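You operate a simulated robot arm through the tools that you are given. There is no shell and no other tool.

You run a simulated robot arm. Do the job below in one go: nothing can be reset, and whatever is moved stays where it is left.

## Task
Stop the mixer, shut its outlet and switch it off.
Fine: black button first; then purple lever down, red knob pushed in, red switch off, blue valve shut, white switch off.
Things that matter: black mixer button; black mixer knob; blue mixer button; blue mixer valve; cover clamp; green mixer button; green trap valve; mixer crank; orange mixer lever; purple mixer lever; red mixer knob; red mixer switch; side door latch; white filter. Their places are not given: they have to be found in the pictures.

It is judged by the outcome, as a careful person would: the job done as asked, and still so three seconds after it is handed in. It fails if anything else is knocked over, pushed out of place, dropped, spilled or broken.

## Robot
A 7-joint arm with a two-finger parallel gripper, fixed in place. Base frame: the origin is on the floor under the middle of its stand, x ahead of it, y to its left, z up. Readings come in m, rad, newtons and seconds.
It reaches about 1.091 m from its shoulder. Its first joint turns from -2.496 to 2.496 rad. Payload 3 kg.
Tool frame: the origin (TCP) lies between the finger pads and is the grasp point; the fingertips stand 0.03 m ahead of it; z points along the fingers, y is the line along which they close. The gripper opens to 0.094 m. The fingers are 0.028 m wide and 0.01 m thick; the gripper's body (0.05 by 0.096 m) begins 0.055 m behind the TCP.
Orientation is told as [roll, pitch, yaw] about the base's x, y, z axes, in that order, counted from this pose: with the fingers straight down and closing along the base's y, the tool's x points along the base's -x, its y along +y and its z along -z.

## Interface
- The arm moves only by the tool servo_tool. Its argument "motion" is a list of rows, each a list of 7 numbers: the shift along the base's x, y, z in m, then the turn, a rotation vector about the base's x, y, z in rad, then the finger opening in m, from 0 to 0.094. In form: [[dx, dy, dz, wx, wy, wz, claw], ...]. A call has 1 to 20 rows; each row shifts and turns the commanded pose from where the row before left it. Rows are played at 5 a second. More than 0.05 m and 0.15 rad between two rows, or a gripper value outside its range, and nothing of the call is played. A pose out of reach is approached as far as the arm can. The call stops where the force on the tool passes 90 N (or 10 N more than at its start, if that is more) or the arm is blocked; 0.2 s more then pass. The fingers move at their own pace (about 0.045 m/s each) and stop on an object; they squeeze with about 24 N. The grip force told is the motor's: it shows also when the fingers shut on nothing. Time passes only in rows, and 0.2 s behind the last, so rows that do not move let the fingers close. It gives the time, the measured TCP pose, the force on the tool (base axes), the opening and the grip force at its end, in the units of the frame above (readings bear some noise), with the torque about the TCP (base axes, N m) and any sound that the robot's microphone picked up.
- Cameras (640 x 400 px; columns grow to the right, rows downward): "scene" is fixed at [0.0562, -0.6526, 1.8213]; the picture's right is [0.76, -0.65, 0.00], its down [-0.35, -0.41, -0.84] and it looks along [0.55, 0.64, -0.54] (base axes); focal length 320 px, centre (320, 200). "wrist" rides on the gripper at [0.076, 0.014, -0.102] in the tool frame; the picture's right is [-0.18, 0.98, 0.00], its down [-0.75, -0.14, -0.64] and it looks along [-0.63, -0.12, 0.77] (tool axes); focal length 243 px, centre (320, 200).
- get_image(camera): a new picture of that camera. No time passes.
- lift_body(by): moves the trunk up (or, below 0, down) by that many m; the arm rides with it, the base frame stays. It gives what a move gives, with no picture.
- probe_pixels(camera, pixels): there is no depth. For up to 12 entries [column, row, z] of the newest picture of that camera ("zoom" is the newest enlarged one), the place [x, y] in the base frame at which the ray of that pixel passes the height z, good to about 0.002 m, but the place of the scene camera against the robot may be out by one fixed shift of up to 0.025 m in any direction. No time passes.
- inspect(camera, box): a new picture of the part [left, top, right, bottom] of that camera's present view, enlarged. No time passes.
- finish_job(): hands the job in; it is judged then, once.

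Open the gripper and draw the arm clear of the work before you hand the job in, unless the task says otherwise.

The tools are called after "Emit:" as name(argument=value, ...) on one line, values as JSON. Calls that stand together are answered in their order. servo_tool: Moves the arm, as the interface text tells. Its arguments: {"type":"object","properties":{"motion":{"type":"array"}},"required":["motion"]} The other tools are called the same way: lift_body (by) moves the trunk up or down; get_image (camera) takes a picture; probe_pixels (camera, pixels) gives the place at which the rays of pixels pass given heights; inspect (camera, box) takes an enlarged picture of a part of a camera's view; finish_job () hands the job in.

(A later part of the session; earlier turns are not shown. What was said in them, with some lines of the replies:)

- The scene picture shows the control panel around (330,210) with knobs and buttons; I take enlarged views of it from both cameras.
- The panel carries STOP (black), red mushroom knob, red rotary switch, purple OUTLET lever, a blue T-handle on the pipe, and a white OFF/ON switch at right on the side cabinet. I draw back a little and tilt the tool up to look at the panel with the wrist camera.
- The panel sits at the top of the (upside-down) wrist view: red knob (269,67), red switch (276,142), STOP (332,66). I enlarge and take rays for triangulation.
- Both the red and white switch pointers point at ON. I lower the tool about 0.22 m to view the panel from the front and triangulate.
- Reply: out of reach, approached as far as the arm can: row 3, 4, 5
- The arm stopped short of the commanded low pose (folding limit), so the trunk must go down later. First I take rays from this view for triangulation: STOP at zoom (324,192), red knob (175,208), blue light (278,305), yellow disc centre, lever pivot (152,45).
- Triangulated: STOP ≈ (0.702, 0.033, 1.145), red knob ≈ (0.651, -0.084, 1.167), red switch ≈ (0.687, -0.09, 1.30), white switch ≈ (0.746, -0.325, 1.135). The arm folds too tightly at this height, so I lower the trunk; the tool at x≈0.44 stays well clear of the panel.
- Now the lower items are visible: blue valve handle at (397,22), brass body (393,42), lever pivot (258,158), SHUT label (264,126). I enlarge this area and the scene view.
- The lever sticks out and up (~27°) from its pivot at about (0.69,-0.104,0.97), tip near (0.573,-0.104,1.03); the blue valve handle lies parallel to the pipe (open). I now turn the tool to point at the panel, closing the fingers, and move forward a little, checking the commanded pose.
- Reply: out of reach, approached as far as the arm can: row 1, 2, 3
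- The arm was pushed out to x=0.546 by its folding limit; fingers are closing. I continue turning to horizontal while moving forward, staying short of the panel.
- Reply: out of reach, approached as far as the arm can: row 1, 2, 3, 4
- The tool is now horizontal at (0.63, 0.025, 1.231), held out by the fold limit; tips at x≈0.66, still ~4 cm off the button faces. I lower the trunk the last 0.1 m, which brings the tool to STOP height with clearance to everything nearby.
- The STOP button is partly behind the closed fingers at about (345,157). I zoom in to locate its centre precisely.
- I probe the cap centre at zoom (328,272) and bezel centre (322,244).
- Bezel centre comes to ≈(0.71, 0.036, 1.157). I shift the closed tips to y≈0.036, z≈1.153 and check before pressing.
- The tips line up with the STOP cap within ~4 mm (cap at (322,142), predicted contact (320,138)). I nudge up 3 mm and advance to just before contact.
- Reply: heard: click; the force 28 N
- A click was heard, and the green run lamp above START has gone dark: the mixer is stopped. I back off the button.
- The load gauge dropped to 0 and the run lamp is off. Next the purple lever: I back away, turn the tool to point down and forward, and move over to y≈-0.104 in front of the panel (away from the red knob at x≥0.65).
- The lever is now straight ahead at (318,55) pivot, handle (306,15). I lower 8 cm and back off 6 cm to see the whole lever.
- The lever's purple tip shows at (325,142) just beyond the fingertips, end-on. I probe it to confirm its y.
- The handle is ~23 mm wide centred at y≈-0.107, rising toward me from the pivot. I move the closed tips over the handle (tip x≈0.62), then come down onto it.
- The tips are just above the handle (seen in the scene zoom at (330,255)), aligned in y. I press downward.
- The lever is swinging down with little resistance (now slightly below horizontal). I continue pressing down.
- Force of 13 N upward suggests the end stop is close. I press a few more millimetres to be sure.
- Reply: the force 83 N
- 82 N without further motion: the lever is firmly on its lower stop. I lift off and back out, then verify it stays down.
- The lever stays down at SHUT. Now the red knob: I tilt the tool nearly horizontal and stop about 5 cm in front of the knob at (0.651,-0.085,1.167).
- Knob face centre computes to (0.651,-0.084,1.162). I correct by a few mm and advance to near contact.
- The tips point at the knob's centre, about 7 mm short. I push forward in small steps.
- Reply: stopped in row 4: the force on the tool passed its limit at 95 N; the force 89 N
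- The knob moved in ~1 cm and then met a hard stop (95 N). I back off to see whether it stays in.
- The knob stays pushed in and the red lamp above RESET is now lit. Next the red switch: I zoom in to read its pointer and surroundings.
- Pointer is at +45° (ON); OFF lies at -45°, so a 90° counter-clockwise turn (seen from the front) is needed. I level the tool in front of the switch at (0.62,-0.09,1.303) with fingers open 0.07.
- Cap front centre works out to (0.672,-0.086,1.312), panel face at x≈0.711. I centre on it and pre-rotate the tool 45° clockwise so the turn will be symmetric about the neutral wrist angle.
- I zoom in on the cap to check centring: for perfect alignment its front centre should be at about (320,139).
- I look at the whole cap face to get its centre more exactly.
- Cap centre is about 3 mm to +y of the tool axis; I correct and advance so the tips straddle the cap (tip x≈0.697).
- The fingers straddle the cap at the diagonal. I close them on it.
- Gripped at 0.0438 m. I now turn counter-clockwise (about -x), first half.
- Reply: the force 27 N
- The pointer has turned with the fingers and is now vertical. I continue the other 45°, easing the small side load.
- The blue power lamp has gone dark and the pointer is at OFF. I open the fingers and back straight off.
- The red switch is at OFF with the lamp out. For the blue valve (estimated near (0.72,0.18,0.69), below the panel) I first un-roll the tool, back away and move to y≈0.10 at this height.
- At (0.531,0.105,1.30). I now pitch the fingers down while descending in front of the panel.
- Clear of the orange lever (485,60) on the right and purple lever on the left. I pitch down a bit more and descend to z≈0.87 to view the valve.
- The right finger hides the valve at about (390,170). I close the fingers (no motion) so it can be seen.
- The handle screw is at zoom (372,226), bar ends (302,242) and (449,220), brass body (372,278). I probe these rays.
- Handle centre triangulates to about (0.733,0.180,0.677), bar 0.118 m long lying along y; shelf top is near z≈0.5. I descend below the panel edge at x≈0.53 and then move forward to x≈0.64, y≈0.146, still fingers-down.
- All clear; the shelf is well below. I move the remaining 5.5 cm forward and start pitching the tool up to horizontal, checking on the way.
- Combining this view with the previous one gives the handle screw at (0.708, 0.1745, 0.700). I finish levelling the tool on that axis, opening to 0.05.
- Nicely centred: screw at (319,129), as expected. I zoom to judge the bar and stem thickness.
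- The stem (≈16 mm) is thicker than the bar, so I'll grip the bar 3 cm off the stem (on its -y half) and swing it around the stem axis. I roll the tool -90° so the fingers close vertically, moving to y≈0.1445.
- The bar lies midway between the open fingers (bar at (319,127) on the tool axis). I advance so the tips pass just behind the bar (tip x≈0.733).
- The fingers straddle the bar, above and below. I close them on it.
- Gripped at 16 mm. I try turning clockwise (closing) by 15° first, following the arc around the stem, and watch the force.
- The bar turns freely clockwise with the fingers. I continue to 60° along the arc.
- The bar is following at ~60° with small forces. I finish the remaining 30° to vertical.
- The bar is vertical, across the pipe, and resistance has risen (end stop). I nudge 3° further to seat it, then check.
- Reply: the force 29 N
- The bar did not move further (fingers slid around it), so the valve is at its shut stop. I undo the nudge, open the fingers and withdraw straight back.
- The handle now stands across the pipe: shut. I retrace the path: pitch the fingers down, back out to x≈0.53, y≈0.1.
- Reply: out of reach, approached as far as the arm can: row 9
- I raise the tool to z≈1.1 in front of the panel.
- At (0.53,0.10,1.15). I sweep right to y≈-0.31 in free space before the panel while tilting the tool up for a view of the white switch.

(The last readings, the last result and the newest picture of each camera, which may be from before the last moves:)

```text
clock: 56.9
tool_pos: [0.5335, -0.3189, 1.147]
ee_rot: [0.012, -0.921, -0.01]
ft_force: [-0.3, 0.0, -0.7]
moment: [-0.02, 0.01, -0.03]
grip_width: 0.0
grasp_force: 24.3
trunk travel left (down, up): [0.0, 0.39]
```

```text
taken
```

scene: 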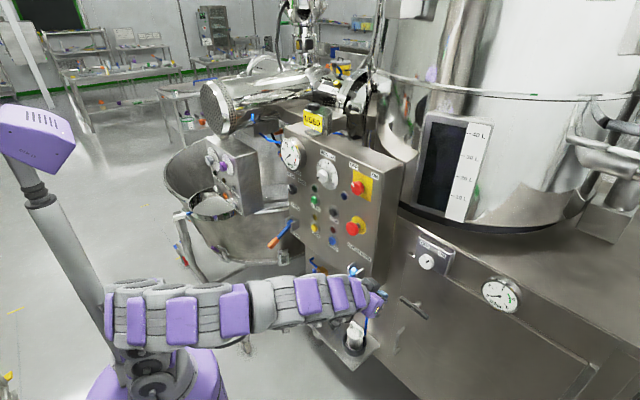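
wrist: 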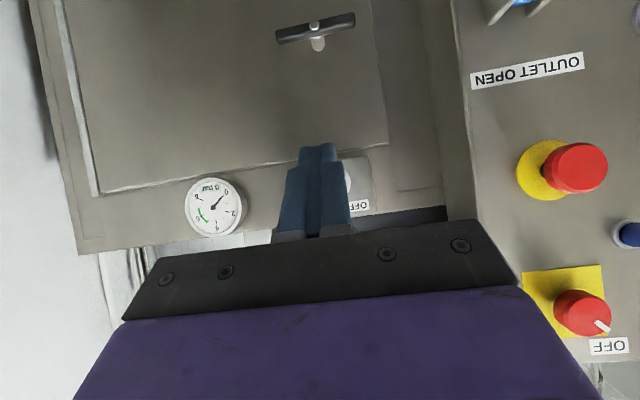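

The switch is behind the fingers (OFF label at (360,206)). I open to 0.07 and level the tool in front of it at x≈0.63.

Emit:
servo_tool(motion=[[0.02, 0, 0, 0, -0.13, 0, 0.07], [0.02, 0, 0, 0, -0.13, 0, 0.07], [0.02, 0, 0, 0, -0.13, 0, 0.07], [0.02, 0, 0, 0, -0.13, 0, 0.07], [0.02, 0, 0, 0, -0.13, 0, 0.07]])

Emit:
get_image(camera="wrist")

Emit:
inspect(camera="scene", box=[370, 220, 498, 300])

```text
clock: 58.1
tool_pos: [0.6134, -0.2999, 1.1464]
ee_rot: [0.098, -1.461, -0.051]
ft_force: [-0.3, -0.4, 0.5]
moment: [0.0, 0.0, -0.01]
grip_width: 0.0701
grasp_force: 0.1
out of reach, approached as far as the arm can: row 3, 4
trunk travel left (down, up): [0.0, 0.39]
```

```text
taken
```

wrist: 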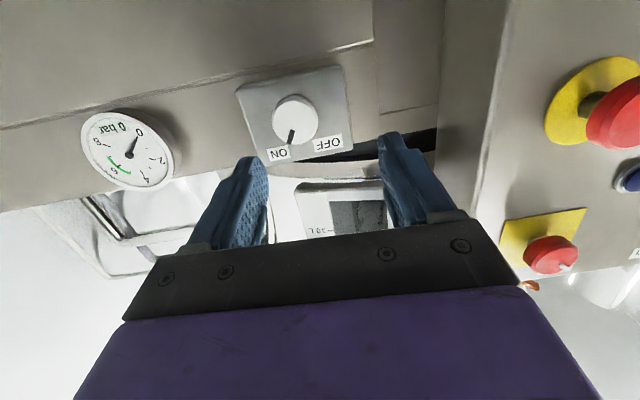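

```text
5.00 times, centred on (434, 260) of scene
```

zoom: 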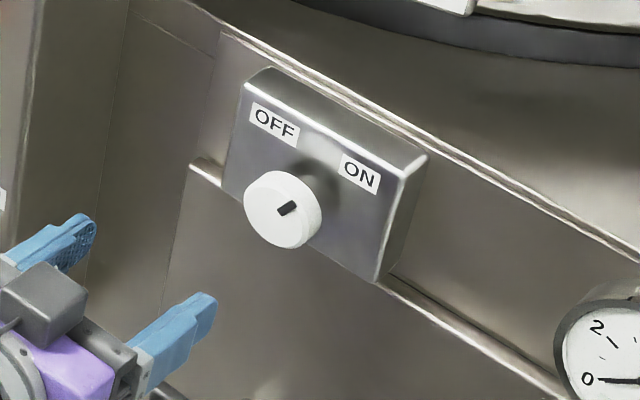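

The arm stopped slightly short (small tilt left, TCP (0.613,-0.300,1.146)), but the switch is well seen at (294,118), pointer to ON. I probe rays from this view.

Emit:
inspect(camera="wrist", box=[220, 50, 380, 150])

Emit:
probe_pixels(camera="wrist", pixels=[[294, 118, 1.12], [294, 118, 1.14], [294, 118, 1.16], [236, 90, 1.12], [236, 90, 1.14], [344, 66, 1.1], [344, 66, 1.12]])

```text
4.00 times, centred on (300, 100) of wrist
```

zoom: 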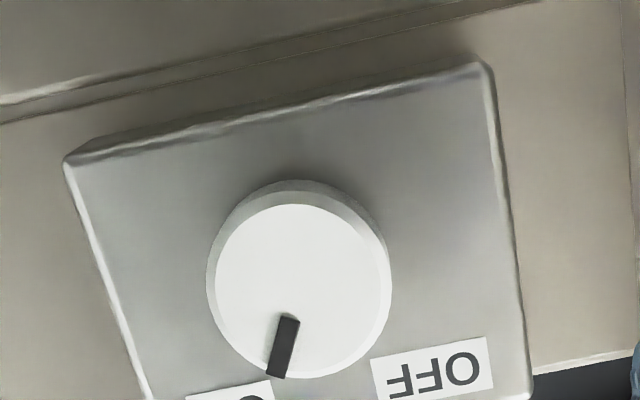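

```text
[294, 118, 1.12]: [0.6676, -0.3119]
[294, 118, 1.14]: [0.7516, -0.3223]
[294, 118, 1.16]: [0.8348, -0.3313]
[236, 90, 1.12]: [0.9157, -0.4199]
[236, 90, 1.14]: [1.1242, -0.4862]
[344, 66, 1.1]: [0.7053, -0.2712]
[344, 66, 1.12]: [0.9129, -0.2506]
```

Cap front centre is at (295.5,122.7) more exactly; I probe that.

Emit:
probe_pixels(camera="wrist", pixels=[[295.5, 122.7, 1.12], [295.5, 122.7, 1.13], [295.5, 122.7, 1.14], [295.5, 122.7, 1.15]])

```text
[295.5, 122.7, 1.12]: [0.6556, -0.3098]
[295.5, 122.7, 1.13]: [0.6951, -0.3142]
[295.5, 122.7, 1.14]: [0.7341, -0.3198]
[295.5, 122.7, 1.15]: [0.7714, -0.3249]
```

White cap front centre ≈ (0.739,-0.320,1.141). I straighten the tool and centre it at (0.66,-0.320,1.141).

Emit:
servo_tool(motion=[[0.016, -0.007, -0.002, -0.004, -0.036, -0.016, 0.07], [0.016, -0.007, -0.002, -0.004, -0.036, -0.016, 0.07], [0.015, -0.0065, -0.001, -0.003, -0.037, -0.015, 0.07]])

Emit:
inspect(camera="wrist", box=[240, 80, 400, 180])

```text
clock: 58.9
tool_pos: [0.6601, -0.3225, 1.1409]
ee_rot: [-1.893, -1.566, 1.894]
ft_force: [-0.1, -0.3, -0.3]
moment: [0.02, 0.03, -0.01]
grip_width: 0.07
grasp_force: 0.1
trunk travel left (down, up): [0.0, 0.39]
```

```text
4.00 times, centred on (320, 130) of wrist
```

zoom: 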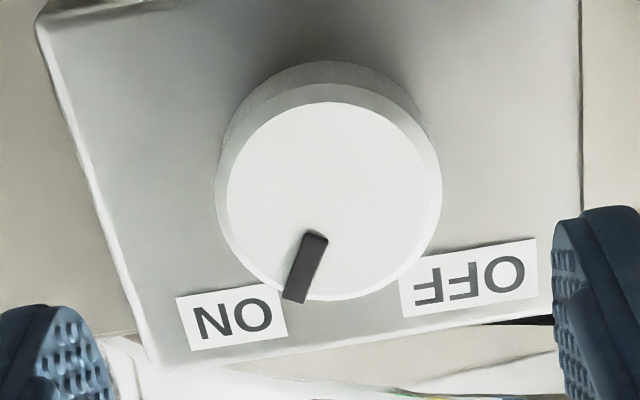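

Centred within ~3 mm. I correct slightly and pre-roll the tool 45° clockwise.

Emit:
servo_tool(motion=[[0, 0.002, 0.001, 0.131, 0, 0, 0.07], [0, 0, 0, 0.131, 0, 0, 0.07], [0, 0, 0, 0.131, 0, 0, 0.07], [0, 0, 0, 0.131, 0, 0, 0.07], [0, 0, 0, 0.131, 0, 0, 0.07], [0, 0, 0, 0.131, 0, 0, 0.07]])

Emit:
inspect(camera="wrist", box=[240, 80, 400, 180])

Emit:
get_image(camera="wrist")

Emit:
inspect(camera="scene", box=[370, 220, 498, 300])

```text
clock: 60.3
tool_pos: [0.659, -0.3174, 1.1418]
ee_rot: [1.572, -0.786, -1.573]
ft_force: [-0.1, 0.0, -0.2]
moment: [-0.06, 0.03, -0.03]
grip_width: 0.0699
grasp_force: 0.0
trunk travel left (down, up): [0.0, 0.39]
```

```text
4.00 times, centred on (320, 130) of wrist
```

zoom: 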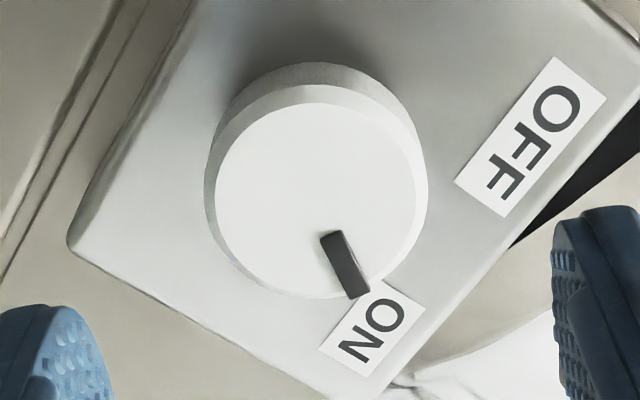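

```text
taken
```

wrist: 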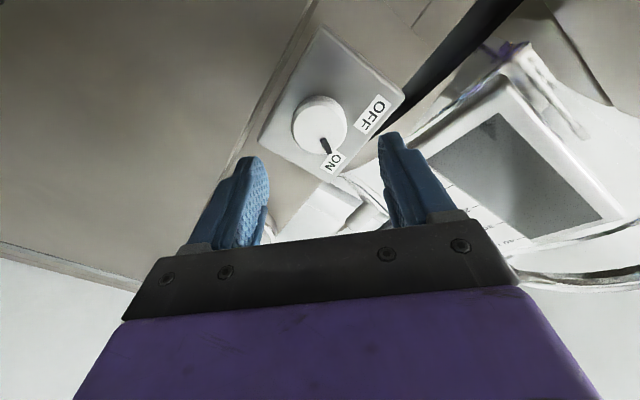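

```text
5.00 times, centred on (434, 260) of scene
```

zoom: 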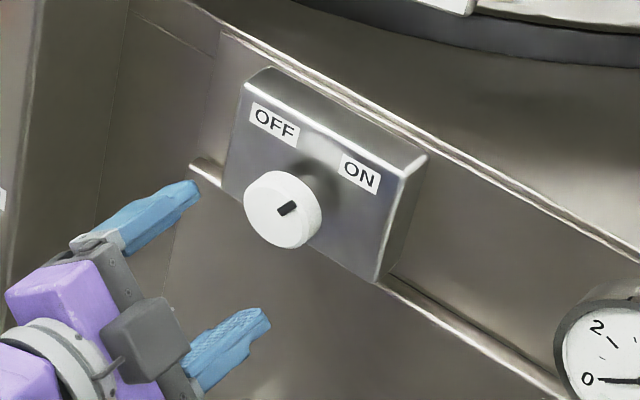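

Cap centre at (320.5,130.3) matches the tool axis with the cap front at x≈0.732. I advance to straddle it (TCP x≈0.726).

Emit:
servo_tool(motion=[[0.02, 0, 0, 0, 0, 0, 0.07], [0.02, 0, 0, 0, 0, 0, 0.07], [0.015, 0, 0, 0, 0, 0, 0.07], [0.01, 0, 0, 0, 0, 0, 0.07]])

Emit:
get_image(camera="wrist")

Emit:
inspect(camera="scene", box=[370, 220, 498, 300])

```text
clock: 61.3
tool_pos: [0.724, -0.3187, 1.1423]
ee_rot: [1.572, -0.787, -1.573]
ft_force: [-0.2, 0.1, -0.4]
moment: [0.02, 0.02, 0.01]
grip_width: 0.0701
grasp_force: 0.1
trunk travel left (down, up): [0.0, 0.39]
```

```text
taken
```

wrist: 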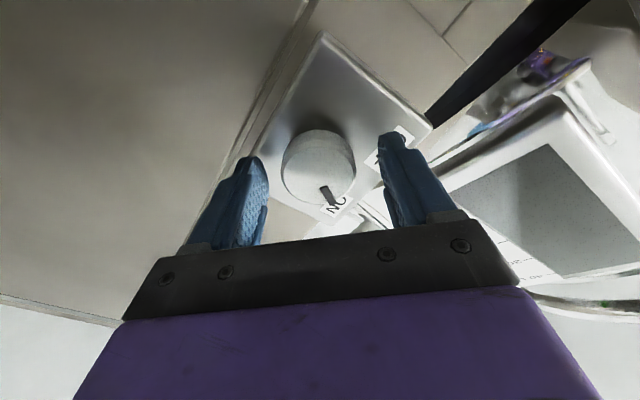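

```text
5.00 times, centred on (434, 260) of scene
```

zoom: 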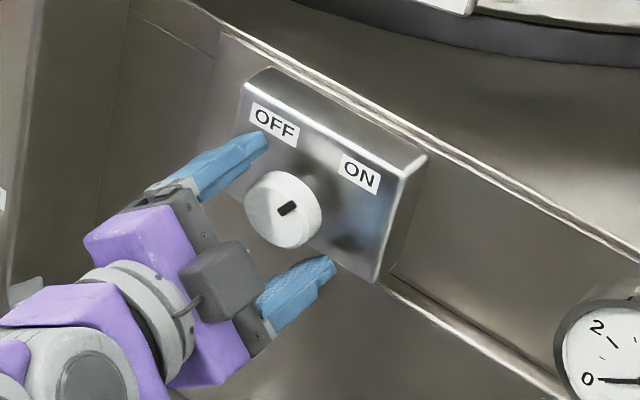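

The cap sits between the fingers. I close on it.

Emit:
servo_tool(motion=[[0, 0, 0, 0, 0, 0, 0.04], [0, 0, 0, 0, 0, 0, 0.03], [0, 0, 0, 0, 0, 0, 0.02], [0, 0, 0, 0, 0, 0, 0.02]])

Emit:
inspect(camera="wrist", box=[220, 80, 420, 205])

```text
clock: 62.3
tool_pos: [0.7242, -0.3198, 1.1426]
ee_rot: [1.571, -0.786, -1.573]
ft_force: [-0.5, -1.2, -4.0]
moment: [0.01, 0.18, -0.02]
grip_width: 0.0436
grasp_force: 45.1
trunk travel left (down, up): [0.0, 0.39]
```

```text
3.20 times, centred on (320, 142) of wrist
```

zoom: 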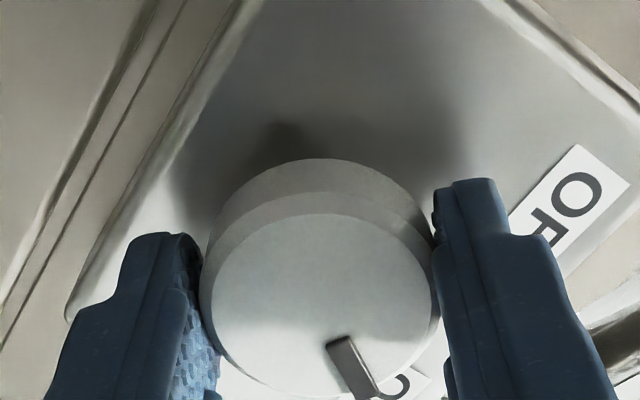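

Gripped at 0.0436 m with little side load. I turn counter-clockwise, first half.

Emit:
servo_tool(motion=[[0, 0, 0, -0.131, 0, 0, 0.02], [0, 0, 0, -0.131, 0, 0, 0.02], [0, 0, 0, -0.131, 0, 0, 0.02], [0, 0, 0, -0.131, 0, 0, 0.02], [0, 0, 0, -0.131, 0, 0, 0.02], [0, 0, 0, -0.131, 0, 0, 0.02]])

Emit:
inspect(camera="scene", box=[370, 220, 498, 300])

Emit:
inspect(camera="wrist", box=[220, 80, 420, 205])

```text
clock: 63.7
tool_pos: [0.7238, -0.3209, 1.1411]
ee_rot: [-1.733, -1.567, 1.73]
ft_force: [-16.7, -4.4, -8.9]
moment: [0.03, 0.35, 0.1]
grip_width: 0.0439
grasp_force: 44.9
trunk travel left (down, up): [0.0, 0.39]
```

```text
5.00 times, centred on (434, 260) of scene
```

zoom: 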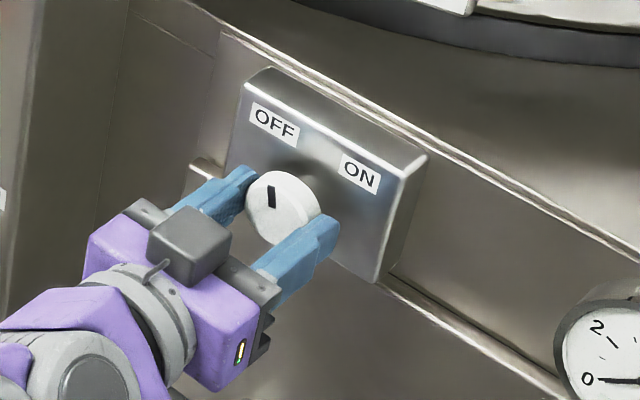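

```text
3.20 times, centred on (320, 142) of wrist
```

zoom: 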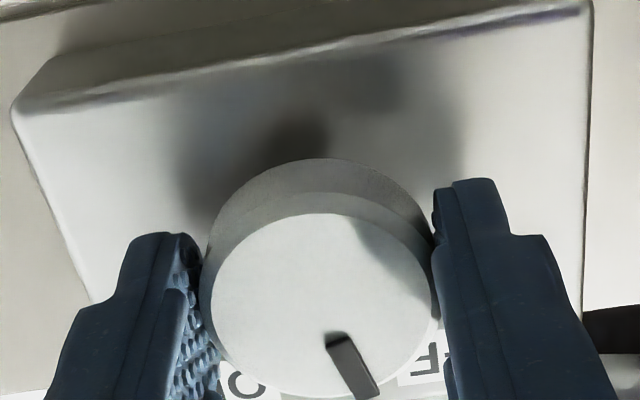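

The pointer has followed and is about at/past vertical. I continue turning toward OFF in smaller portions, watching the torque for the stop.

Emit:
servo_tool(motion=[[-0.001, 0, 0, -0.131, 0, 0, 0.02], [0, 0, 0, -0.131, 0, 0, 0.02], [0, 0, 0, -0.131, 0, 0, 0.02]])

Emit:
inspect(camera="scene", box=[402, 240, 466, 280])

Emit:
inspect(camera="wrist", box=[220, 80, 420, 205])

```text
clock: 64.5
tool_pos: [0.7235, -0.3199, 1.1418]
ee_rot: [-1.574, -1.175, 1.575]
ft_force: [2.6, -14.3, 1.1]
moment: [0.98, -0.17, -0.2]
grip_width: 0.0433
grasp_force: 45.0
trunk travel left (down, up): [0.0, 0.39]
```

```text
10.00 times, centred on (434, 260) of scene
```

zoom: 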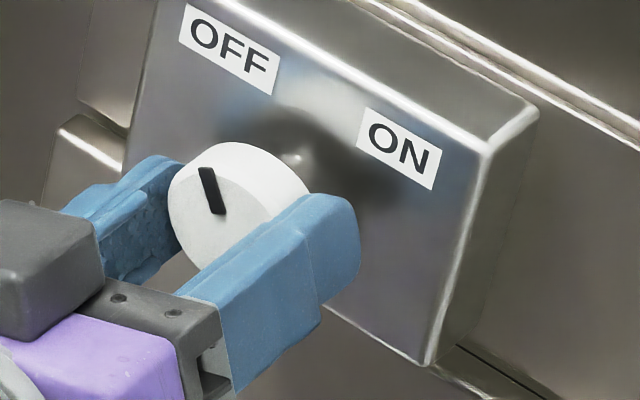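

```text
3.20 times, centred on (320, 142) of wrist
```

zoom: 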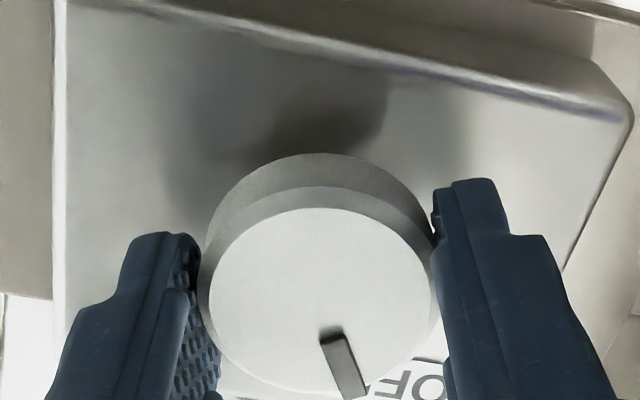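

Torque rose to ~1 Nm: probably the OFF stop. I turn one more small step to confirm the pointer no longer moves.

Emit:
servo_tool(motion=[[0, 0, 0, -0.12, 0, 0, 0.02], [0, 0, 0, 0, 0, 0, 0.02]])

Emit:
inspect(camera="scene", box=[402, 240, 466, 280])

```text
clock: 65.1
tool_pos: [0.7249, -0.32, 1.1422]
ee_rot: [-1.573, -1.054, 1.573]
ft_force: [2.3, -17.6, 4.3]
moment: [0.78, -0.12, -0.39]
grip_width: 0.0435
grasp_force: 44.9
trunk travel left (down, up): [0.0, 0.39]
```

```text
10.00 times, centred on (434, 260) of scene
```

zoom: 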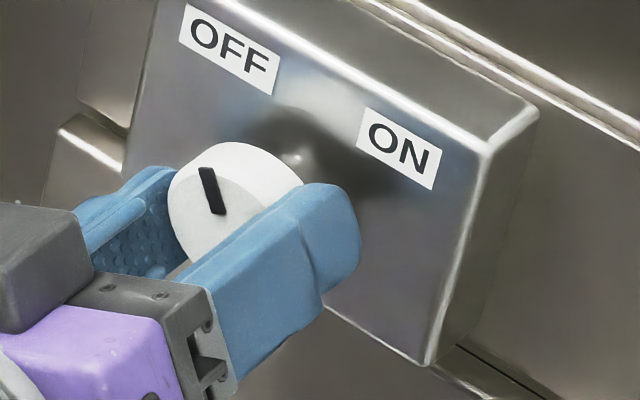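

The pointer did not move any more; it stands at the OFF stop. I open the fingers and retreat straight back.

Emit:
servo_tool(motion=[[0, 0, 0, 0, 0, 0, 0.05], [0, 0, 0, 0, 0, 0, 0.07], [0, 0, 0, 0, 0, 0, 0.07], [-0.02, 0, 0, 0, 0, 0, 0.07], [-0.025, 0, 0, 0, 0, 0, 0.07], [-0.025, 0, 0, 0, 0, 0, 0.07]])

Emit:
get_image(camera="wrist")

Emit:
inspect(camera="scene", box=[402, 240, 466, 280])

Emit:
inspect(camera="scene", box=[270, 140, 430, 300])

```text
clock: 66.5
tool_pos: [0.6643, -0.3385, 1.1516]
ee_rot: [-1.563, -1.055, 1.571]
ft_force: [0.3, -0.2, 0.3]
moment: [0.01, 0.0, -0.01]
grip_width: 0.0699
grasp_force: 0.0
out of reach, approached as far as the arm can: row 5, 6
trunk travel left (down, up): [0.0, 0.39]
```

```text
taken
```

wrist: 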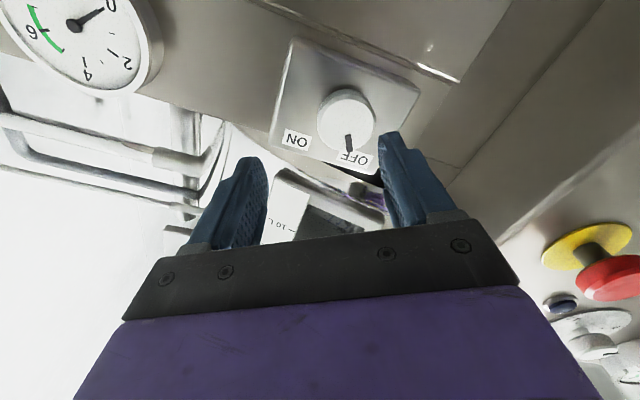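

```text
10.00 times, centred on (434, 260) of scene
```

zoom: 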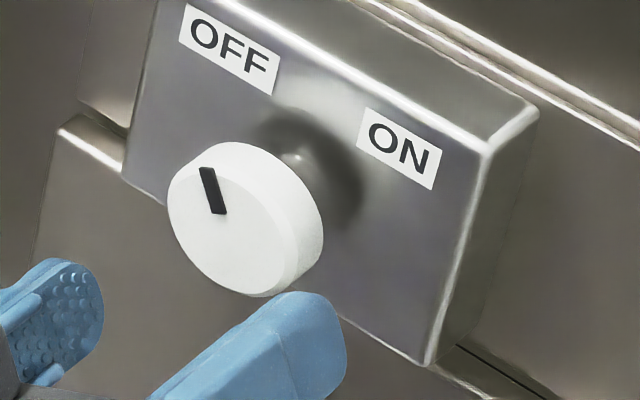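

```text
2.50 times, centred on (350, 220) of scene
```

zoom: 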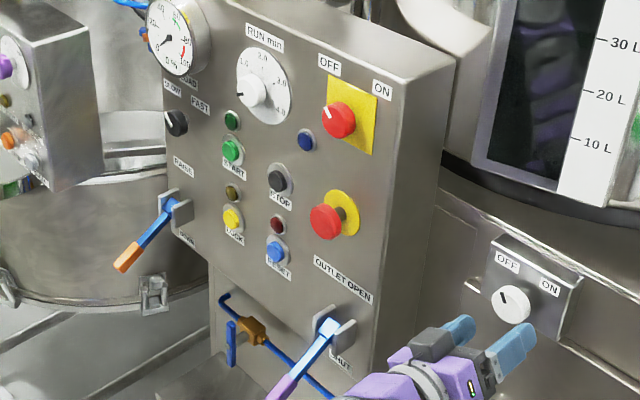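

All lamps are dark and every control is as asked: white pointer at OFF, red switch at OFF, knob in, lever down, valve across the pipe. I un-roll the tool and begin backing the arm away.

Emit:
servo_tool(motion=[[0, 0, 0, 0.129, 0, 0, 0.07], [0, 0, 0, 0.129, 0, 0, 0.07], [0, 0, 0, 0.129, 0, 0, 0.07], [0, 0, 0, 0.129, 0, 0, 0.07], [-0.015, 0, 0.01, 0, 0.13, 0, 0.07], [-0.02, 0, 0.01, 0, 0.13, 0, 0.07], [-0.025, 0, 0.01, 0, 0.13, 0, 0.07], [-0.025, 0, 0.01, 0, 0.13, 0, 0.07]])

Emit:
get_image(camera="scene")

```text
clock: 68.3
tool_pos: [0.579, -0.335, 1.1955]
ee_rot: [-0.002, -1.051, 0.003]
ft_force: [0.7, -0.4, -0.2]
moment: [0.0, -0.01, -0.02]
grip_width: 0.07
grasp_force: 0.0
trunk travel left (down, up): [0.0, 0.39]
```

```text
taken
```

scene: 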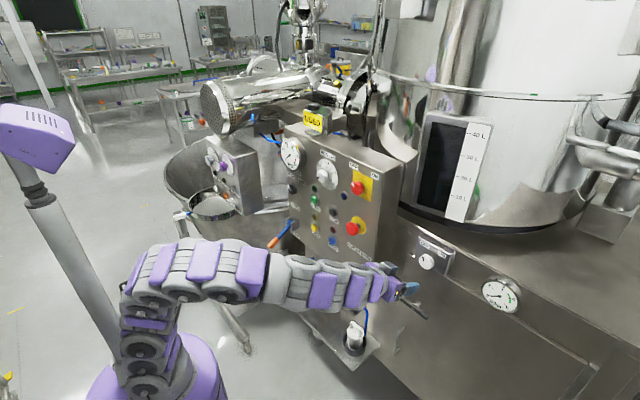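

Moving freely. I draw further back to x≈0.45 and open the gripper fully.

Emit:
servo_tool(motion=[[-0.025, 0, 0.01, 0, 0.1, 0, 0.094], [-0.025, 0, 0.01, 0, 0.1, 0, 0.094], [-0.025, 0, 0.01, 0, 0.1, 0, 0.094], [-0.025, 0, 0.01, 0, 0.1, 0, 0.094], [-0.02, 0, 0.01, 0, 0.1, 0, 0.094]])

Emit:
get_image(camera="scene")

Emit:
inspect(camera="scene", box=[280, 140, 440, 240])

Emit:
get_image(camera="wrist")

```text
clock: 69.5
tool_pos: [0.4615, -0.3362, 1.2435]
ee_rot: [0.002, -0.549, 0.001]
ft_force: [-0.1, 0.2, 0.1]
moment: [-0.02, 0.01, 0.01]
grip_width: 0.0942
grasp_force: 0.1
trunk travel left (down, up): [0.0, 0.39]
```

```text
taken
```

scene: 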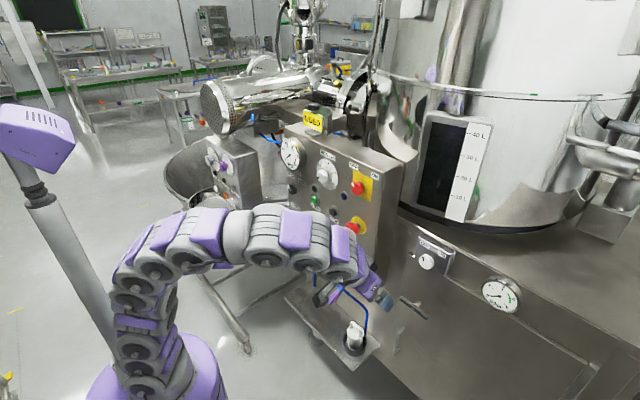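

```text
4.00 times, centred on (360, 190) of scene
```

zoom: 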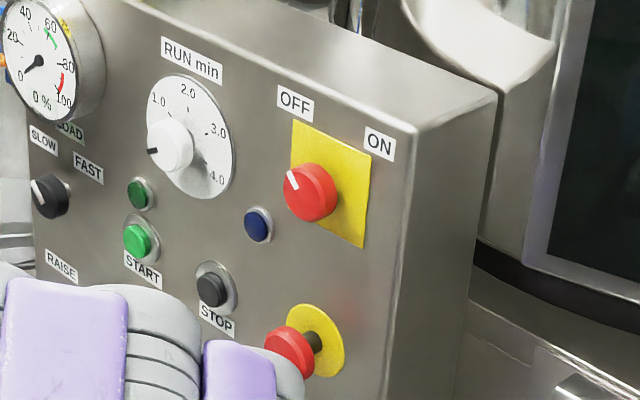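

```text
taken
```

wrist: 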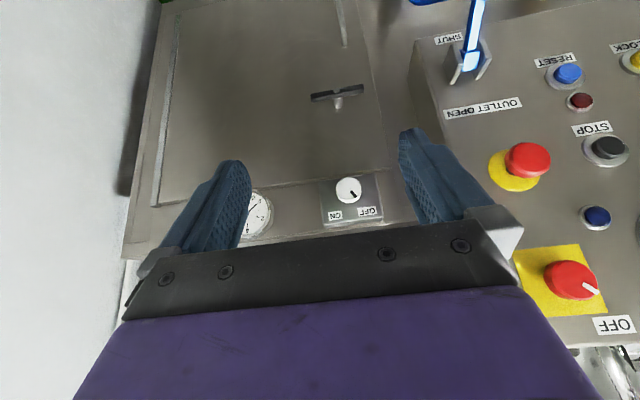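

The gripper is open and the arm stands clear at x≈0.46. The pictures show STOP pressed and the lamps dark, lever at SHUT, red knob in, both switches at OFF and the valve across its pipe. I hand the job in.

Emit:
finish_job()

```text
The job is handed in.
```

The mixer is stopped, its outlet is shut and it is switched off; I've handed the job in. The hand-in did not report a verdict.

I did the steps in the order you gave:

1. **Black button:** pressed. There was a click, the green run lamp went dark and the load gauge dropped to 0.
2. **Purple lever:** pushed down to SHUT, onto a hard stop, and it stayed there.
3. **Red knob:** pushed in about 1 cm until it met a stop. It stayed in and the red lamp lit.
4. **Red switch:** turned to OFF, and the blue lamp went dark.
5. **Blue valve:** turned clockwise a quarter turn until it stopped, so the handle stands across the pipe.
6. **White switch:** turned to OFF, until the pointer would not move further.

The task's list did not name a white switch, so I took it to be the one marked OFF/ON on the cabinet to the right of the panel.

In the last pictures the visible panel lamps were dark and the controls in view were as I left them. The arm is drawn back with the gripper open, and I saw nothing else moved or knocked.
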